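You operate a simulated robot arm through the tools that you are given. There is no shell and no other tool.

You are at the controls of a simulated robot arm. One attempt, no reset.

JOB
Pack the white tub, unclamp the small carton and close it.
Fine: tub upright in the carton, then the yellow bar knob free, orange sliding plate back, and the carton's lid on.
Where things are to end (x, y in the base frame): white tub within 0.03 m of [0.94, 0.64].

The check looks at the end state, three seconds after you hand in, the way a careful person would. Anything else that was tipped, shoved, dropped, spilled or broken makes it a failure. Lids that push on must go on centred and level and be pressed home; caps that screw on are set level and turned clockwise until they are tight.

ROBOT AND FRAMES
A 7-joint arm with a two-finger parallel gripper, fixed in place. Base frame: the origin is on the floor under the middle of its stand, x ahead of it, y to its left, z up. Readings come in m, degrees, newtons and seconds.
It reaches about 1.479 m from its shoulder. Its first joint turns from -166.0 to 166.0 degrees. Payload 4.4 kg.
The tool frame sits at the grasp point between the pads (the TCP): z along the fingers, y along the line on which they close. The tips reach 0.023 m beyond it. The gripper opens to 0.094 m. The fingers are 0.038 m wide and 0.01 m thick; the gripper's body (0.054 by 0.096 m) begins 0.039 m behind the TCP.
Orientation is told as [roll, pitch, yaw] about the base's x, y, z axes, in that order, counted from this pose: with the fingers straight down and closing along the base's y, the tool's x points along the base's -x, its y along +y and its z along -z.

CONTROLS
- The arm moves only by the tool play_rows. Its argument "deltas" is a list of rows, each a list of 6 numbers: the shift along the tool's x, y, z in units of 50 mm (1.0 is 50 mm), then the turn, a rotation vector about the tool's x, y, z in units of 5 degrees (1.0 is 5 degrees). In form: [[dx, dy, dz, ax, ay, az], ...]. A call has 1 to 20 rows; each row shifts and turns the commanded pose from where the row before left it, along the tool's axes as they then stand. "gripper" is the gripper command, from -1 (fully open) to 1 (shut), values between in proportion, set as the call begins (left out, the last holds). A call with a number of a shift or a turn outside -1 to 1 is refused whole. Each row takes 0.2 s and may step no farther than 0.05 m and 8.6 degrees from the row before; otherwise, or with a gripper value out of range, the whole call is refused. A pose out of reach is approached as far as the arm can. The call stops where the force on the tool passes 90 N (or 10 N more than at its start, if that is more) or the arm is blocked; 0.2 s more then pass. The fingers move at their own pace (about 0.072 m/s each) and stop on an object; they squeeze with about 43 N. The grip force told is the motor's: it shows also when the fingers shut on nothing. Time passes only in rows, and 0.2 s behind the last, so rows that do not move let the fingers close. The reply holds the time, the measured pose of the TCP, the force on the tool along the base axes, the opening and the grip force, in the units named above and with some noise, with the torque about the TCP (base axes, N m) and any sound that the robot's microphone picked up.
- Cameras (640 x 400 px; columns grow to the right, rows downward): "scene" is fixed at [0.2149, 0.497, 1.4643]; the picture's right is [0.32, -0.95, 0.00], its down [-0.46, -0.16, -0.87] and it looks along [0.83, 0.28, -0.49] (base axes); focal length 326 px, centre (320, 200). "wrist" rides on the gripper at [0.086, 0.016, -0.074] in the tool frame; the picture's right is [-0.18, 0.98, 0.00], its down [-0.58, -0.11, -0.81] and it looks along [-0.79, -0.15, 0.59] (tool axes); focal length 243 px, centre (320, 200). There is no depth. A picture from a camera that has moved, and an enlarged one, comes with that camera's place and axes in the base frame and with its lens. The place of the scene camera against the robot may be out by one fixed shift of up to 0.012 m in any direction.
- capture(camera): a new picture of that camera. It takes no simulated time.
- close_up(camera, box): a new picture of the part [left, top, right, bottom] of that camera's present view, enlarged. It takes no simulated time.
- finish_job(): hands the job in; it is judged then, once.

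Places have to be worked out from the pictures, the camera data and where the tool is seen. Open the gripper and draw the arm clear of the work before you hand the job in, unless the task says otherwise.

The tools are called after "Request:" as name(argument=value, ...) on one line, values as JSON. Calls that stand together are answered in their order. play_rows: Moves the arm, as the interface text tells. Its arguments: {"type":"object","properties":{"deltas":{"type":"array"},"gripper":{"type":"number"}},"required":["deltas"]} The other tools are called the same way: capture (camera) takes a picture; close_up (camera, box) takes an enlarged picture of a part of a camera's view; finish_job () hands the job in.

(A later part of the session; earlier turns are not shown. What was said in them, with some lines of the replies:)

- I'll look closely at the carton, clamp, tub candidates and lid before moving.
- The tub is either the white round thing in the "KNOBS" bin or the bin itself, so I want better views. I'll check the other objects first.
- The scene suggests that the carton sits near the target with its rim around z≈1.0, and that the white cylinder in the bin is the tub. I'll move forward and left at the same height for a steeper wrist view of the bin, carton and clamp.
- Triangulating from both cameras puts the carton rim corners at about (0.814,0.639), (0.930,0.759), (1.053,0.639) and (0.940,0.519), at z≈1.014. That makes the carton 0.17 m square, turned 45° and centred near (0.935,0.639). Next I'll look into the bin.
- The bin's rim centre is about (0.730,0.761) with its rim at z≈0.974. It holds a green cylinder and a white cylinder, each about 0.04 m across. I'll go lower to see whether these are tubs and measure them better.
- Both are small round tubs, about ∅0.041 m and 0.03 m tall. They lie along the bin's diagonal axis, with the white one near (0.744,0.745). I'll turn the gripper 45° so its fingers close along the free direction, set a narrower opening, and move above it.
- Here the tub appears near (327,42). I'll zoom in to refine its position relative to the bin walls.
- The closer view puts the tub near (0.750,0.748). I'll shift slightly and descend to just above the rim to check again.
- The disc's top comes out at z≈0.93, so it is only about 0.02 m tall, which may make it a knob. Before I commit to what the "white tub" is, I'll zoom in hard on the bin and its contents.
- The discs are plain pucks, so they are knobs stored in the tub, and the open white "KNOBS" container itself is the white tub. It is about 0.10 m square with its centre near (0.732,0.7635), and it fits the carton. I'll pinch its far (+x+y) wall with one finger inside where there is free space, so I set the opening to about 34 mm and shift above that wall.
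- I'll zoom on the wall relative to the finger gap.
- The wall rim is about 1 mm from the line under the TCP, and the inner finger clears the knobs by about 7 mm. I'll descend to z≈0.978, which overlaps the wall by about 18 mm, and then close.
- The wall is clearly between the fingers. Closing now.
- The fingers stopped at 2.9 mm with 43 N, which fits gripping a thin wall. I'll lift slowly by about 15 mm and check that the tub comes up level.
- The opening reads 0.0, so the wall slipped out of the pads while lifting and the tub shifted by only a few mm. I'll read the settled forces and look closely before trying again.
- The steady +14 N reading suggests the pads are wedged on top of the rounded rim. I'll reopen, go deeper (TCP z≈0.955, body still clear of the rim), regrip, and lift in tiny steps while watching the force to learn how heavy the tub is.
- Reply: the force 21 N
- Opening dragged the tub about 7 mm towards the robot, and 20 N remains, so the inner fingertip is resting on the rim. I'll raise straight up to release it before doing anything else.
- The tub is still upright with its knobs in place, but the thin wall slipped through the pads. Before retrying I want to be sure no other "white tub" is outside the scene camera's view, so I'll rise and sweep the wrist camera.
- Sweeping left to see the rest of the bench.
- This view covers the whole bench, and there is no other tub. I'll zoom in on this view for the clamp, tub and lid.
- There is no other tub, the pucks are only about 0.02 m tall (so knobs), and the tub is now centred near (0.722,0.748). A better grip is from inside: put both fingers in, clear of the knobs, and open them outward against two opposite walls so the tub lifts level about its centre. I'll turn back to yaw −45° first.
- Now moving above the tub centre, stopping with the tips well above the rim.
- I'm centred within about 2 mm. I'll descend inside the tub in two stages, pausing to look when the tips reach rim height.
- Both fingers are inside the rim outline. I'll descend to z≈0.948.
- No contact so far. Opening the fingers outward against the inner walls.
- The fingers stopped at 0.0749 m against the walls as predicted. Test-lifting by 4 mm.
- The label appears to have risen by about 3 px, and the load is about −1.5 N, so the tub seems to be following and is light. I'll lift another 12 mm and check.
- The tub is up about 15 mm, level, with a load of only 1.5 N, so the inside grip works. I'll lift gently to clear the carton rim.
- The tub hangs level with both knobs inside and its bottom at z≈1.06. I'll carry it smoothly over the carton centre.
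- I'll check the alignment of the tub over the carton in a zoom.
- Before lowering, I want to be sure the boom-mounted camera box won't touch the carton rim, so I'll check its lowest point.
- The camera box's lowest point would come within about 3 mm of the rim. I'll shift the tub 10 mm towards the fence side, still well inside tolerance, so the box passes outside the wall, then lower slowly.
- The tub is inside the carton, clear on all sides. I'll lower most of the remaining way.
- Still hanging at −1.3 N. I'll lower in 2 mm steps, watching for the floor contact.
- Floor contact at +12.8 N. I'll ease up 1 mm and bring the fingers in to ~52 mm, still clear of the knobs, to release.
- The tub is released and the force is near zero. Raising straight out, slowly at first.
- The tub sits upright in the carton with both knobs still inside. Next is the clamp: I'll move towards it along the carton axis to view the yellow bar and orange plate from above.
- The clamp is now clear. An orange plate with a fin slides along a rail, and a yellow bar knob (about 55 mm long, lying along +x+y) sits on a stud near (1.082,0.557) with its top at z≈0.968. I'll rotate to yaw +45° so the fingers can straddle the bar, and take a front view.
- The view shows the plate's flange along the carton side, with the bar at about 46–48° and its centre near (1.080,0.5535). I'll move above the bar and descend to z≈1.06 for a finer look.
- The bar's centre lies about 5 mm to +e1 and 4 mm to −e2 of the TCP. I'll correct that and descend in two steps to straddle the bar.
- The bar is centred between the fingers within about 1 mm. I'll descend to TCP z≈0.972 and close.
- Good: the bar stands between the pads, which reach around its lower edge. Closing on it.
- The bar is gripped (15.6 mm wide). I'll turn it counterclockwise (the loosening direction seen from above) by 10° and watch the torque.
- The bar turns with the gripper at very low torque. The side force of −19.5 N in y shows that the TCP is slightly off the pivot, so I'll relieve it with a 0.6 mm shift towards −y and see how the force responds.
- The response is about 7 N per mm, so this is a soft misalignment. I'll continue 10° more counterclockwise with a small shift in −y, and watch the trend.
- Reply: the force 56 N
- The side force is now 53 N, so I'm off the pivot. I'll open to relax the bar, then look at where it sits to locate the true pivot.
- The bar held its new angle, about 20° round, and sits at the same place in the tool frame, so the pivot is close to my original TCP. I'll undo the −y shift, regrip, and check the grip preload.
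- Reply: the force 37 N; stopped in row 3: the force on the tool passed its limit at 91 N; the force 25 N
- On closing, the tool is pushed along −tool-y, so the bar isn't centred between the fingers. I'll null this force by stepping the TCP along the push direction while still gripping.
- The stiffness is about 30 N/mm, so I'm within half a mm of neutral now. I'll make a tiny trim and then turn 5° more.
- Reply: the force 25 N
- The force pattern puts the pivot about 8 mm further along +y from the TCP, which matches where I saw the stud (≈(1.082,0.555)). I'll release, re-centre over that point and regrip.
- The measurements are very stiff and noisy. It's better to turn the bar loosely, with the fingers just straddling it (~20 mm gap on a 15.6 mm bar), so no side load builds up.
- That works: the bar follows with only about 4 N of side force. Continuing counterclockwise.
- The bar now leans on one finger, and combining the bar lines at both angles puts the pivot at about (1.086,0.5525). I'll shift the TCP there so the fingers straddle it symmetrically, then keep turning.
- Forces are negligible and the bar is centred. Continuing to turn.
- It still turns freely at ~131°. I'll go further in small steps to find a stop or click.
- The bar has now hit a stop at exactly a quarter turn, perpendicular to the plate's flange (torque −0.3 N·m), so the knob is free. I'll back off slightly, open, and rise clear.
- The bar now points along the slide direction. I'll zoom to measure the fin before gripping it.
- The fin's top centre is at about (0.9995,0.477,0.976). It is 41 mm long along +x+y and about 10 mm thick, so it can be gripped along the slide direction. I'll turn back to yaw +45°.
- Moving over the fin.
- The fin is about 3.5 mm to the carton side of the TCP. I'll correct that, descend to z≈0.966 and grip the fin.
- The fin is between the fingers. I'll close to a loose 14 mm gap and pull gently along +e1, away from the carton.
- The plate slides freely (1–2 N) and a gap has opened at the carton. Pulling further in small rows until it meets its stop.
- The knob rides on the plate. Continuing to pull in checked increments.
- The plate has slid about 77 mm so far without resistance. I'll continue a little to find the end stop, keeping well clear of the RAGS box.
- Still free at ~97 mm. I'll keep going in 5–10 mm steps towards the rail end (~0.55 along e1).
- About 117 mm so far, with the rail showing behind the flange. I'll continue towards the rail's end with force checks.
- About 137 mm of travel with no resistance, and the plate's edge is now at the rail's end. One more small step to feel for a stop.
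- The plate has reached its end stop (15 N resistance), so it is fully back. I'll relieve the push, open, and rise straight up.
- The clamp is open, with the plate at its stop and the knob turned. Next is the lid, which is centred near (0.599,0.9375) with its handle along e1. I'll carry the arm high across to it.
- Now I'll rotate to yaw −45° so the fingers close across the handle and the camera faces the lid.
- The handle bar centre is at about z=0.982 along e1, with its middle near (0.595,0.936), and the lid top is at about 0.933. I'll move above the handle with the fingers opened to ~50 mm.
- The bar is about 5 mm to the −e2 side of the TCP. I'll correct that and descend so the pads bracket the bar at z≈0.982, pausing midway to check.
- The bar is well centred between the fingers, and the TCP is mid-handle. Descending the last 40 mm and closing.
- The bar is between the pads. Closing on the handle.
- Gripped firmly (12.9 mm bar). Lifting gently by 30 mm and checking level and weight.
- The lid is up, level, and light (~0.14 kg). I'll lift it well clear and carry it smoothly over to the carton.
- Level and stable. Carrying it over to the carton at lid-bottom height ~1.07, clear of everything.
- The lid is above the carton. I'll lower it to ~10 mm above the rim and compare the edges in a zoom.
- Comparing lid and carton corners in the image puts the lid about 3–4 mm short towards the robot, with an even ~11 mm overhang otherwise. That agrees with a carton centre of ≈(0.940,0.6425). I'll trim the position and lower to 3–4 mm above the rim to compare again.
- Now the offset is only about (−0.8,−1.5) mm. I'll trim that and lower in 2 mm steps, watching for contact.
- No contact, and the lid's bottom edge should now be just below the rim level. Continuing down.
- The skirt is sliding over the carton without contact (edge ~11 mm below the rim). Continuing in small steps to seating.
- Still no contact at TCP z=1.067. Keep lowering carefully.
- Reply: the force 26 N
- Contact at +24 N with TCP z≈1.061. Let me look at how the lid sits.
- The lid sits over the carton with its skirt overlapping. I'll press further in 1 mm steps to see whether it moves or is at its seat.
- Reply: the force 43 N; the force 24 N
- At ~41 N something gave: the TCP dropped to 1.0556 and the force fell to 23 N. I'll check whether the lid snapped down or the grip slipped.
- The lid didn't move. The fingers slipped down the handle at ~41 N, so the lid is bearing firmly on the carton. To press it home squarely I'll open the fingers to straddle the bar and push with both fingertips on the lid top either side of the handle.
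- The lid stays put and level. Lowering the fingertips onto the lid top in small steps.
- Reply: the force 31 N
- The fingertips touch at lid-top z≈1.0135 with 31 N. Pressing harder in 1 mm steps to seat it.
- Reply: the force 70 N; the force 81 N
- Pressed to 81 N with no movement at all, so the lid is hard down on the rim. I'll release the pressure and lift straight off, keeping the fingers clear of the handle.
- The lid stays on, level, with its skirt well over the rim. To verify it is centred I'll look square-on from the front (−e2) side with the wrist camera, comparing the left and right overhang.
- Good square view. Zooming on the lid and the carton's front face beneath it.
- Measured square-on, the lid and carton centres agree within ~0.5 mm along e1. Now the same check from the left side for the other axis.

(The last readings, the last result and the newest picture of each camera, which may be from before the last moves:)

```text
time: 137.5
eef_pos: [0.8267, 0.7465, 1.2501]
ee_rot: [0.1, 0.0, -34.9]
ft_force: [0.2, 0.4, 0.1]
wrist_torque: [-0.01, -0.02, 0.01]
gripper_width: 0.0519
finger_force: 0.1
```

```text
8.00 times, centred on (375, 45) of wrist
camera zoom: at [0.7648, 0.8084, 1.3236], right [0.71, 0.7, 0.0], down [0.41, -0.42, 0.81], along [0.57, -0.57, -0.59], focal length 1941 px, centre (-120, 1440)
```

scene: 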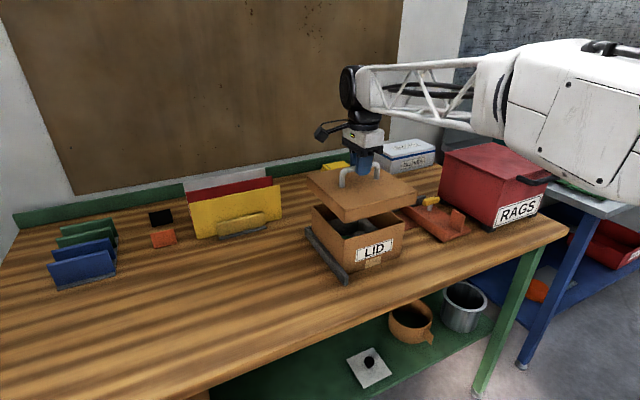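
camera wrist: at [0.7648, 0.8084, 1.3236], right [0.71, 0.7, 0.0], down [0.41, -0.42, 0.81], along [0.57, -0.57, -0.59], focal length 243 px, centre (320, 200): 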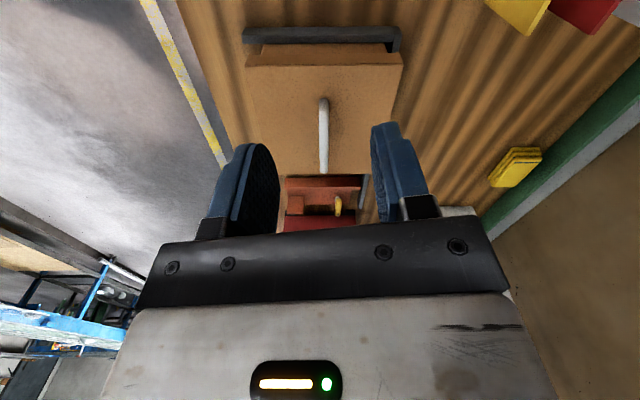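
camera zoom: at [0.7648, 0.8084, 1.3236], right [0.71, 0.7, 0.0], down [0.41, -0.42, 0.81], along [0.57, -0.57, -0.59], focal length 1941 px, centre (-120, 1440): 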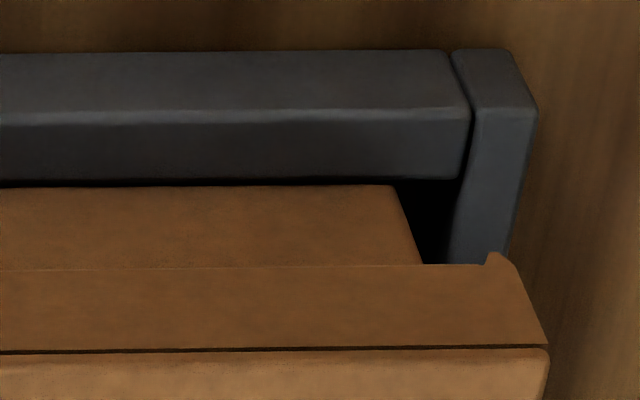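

Both axes are centred within about 1 mm and the lid edges are level with the carton. Now I'll open the gripper fully and draw the arm up and back, clear of the work.

Request:
play_rows(deltas=[[0, 0, -0.6, 0, 0, 0], [0.12, -0.7, -0.3, 0, 0, 0], [0.12, -0.7, -0.3, 0, 0, 0], [0.12, -0.7, -0.3, 0, 0, 0], [0.12, -0.7, -0.3, 0, 0, 0], [0.12, -0.7, -0.2, 0, 0, 0], [0.12, -0.7, 0, 0, 0, 0], [0, 0, 0, 0, 0, 0]], gripper=-1)

Request:
capture(camera="scene")

Request:
close_up(camera="scene", box=[290, 150, 490, 290])

```text
time: 139.3
eef_pos: [0.6788, 0.5948, 1.3503]
ee_rot: [0.1, -0.2, -34.9]
ft_force: [0.3, 0.4, 0.4]
wrist_torque: [-0.01, -0.02, -0.02]
gripper_width: 0.0939
finger_force: 0.0
```

```text
taken
```

scene: 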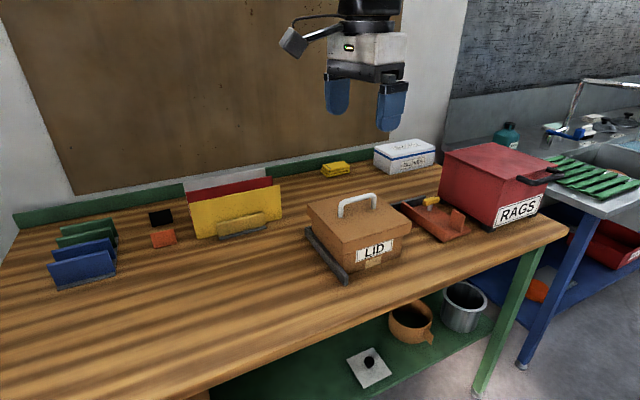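

```text
2.86 times, centred on (390, 220) of scene
camera zoom: at [0.2149, 0.497, 1.4643], right [0.32, -0.95, 0.0], down [-0.46, -0.16, -0.87], along [0.83, 0.28, -0.49], focal length 933 px, centre (120, 143)
```

zoom: 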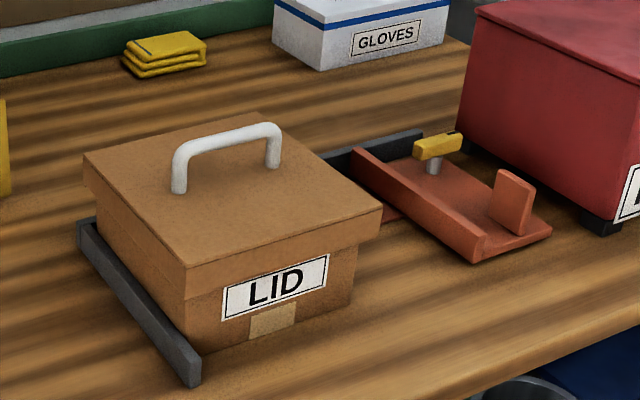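

The final view shows the tub packed inside (released at about (0.928,0.648), 14 mm from the target). The knob is turned free, the plate is fully back, and the lid is centred, level and pressed home. The gripper is open and the arm is clear, so I'm handing in.

Request:
finish_job()

```text
The job is handed in.
```

I've handed the job in: the tub is in the carton, the clamp is released and the lid is on. I don't have the result of the check.

- **Tub:** I took the white "KNOBS" container to be the white tub. It went in upright with both knobs still inside, at about (0.928, 0.648), roughly 14 mm from the target. If the white disc inside was meant instead, it is also within 0.03 m of the target, but then I packed the wrong object and moved the container.
- **Slip on the first try:** My first grip on the tub's thin wall slipped and dragged it about 2 cm on the bench. Nothing tipped or spilled, and I then lifted it level by pressing outward from inside.
- **Knob:** The yellow bar turned a quarter turn counterclockwise to its stop.
- **Plate:** The orange plate slid back about 14 cm until it hit its end stop.
- **Lid:** It sits level on the carton, centred within about 1 mm on both axes. Pressing to 81 N moved it no further, so I take it as fully seated.

I saw nothing else on the bench shift. The gripper is open and the arm is clear of the work.
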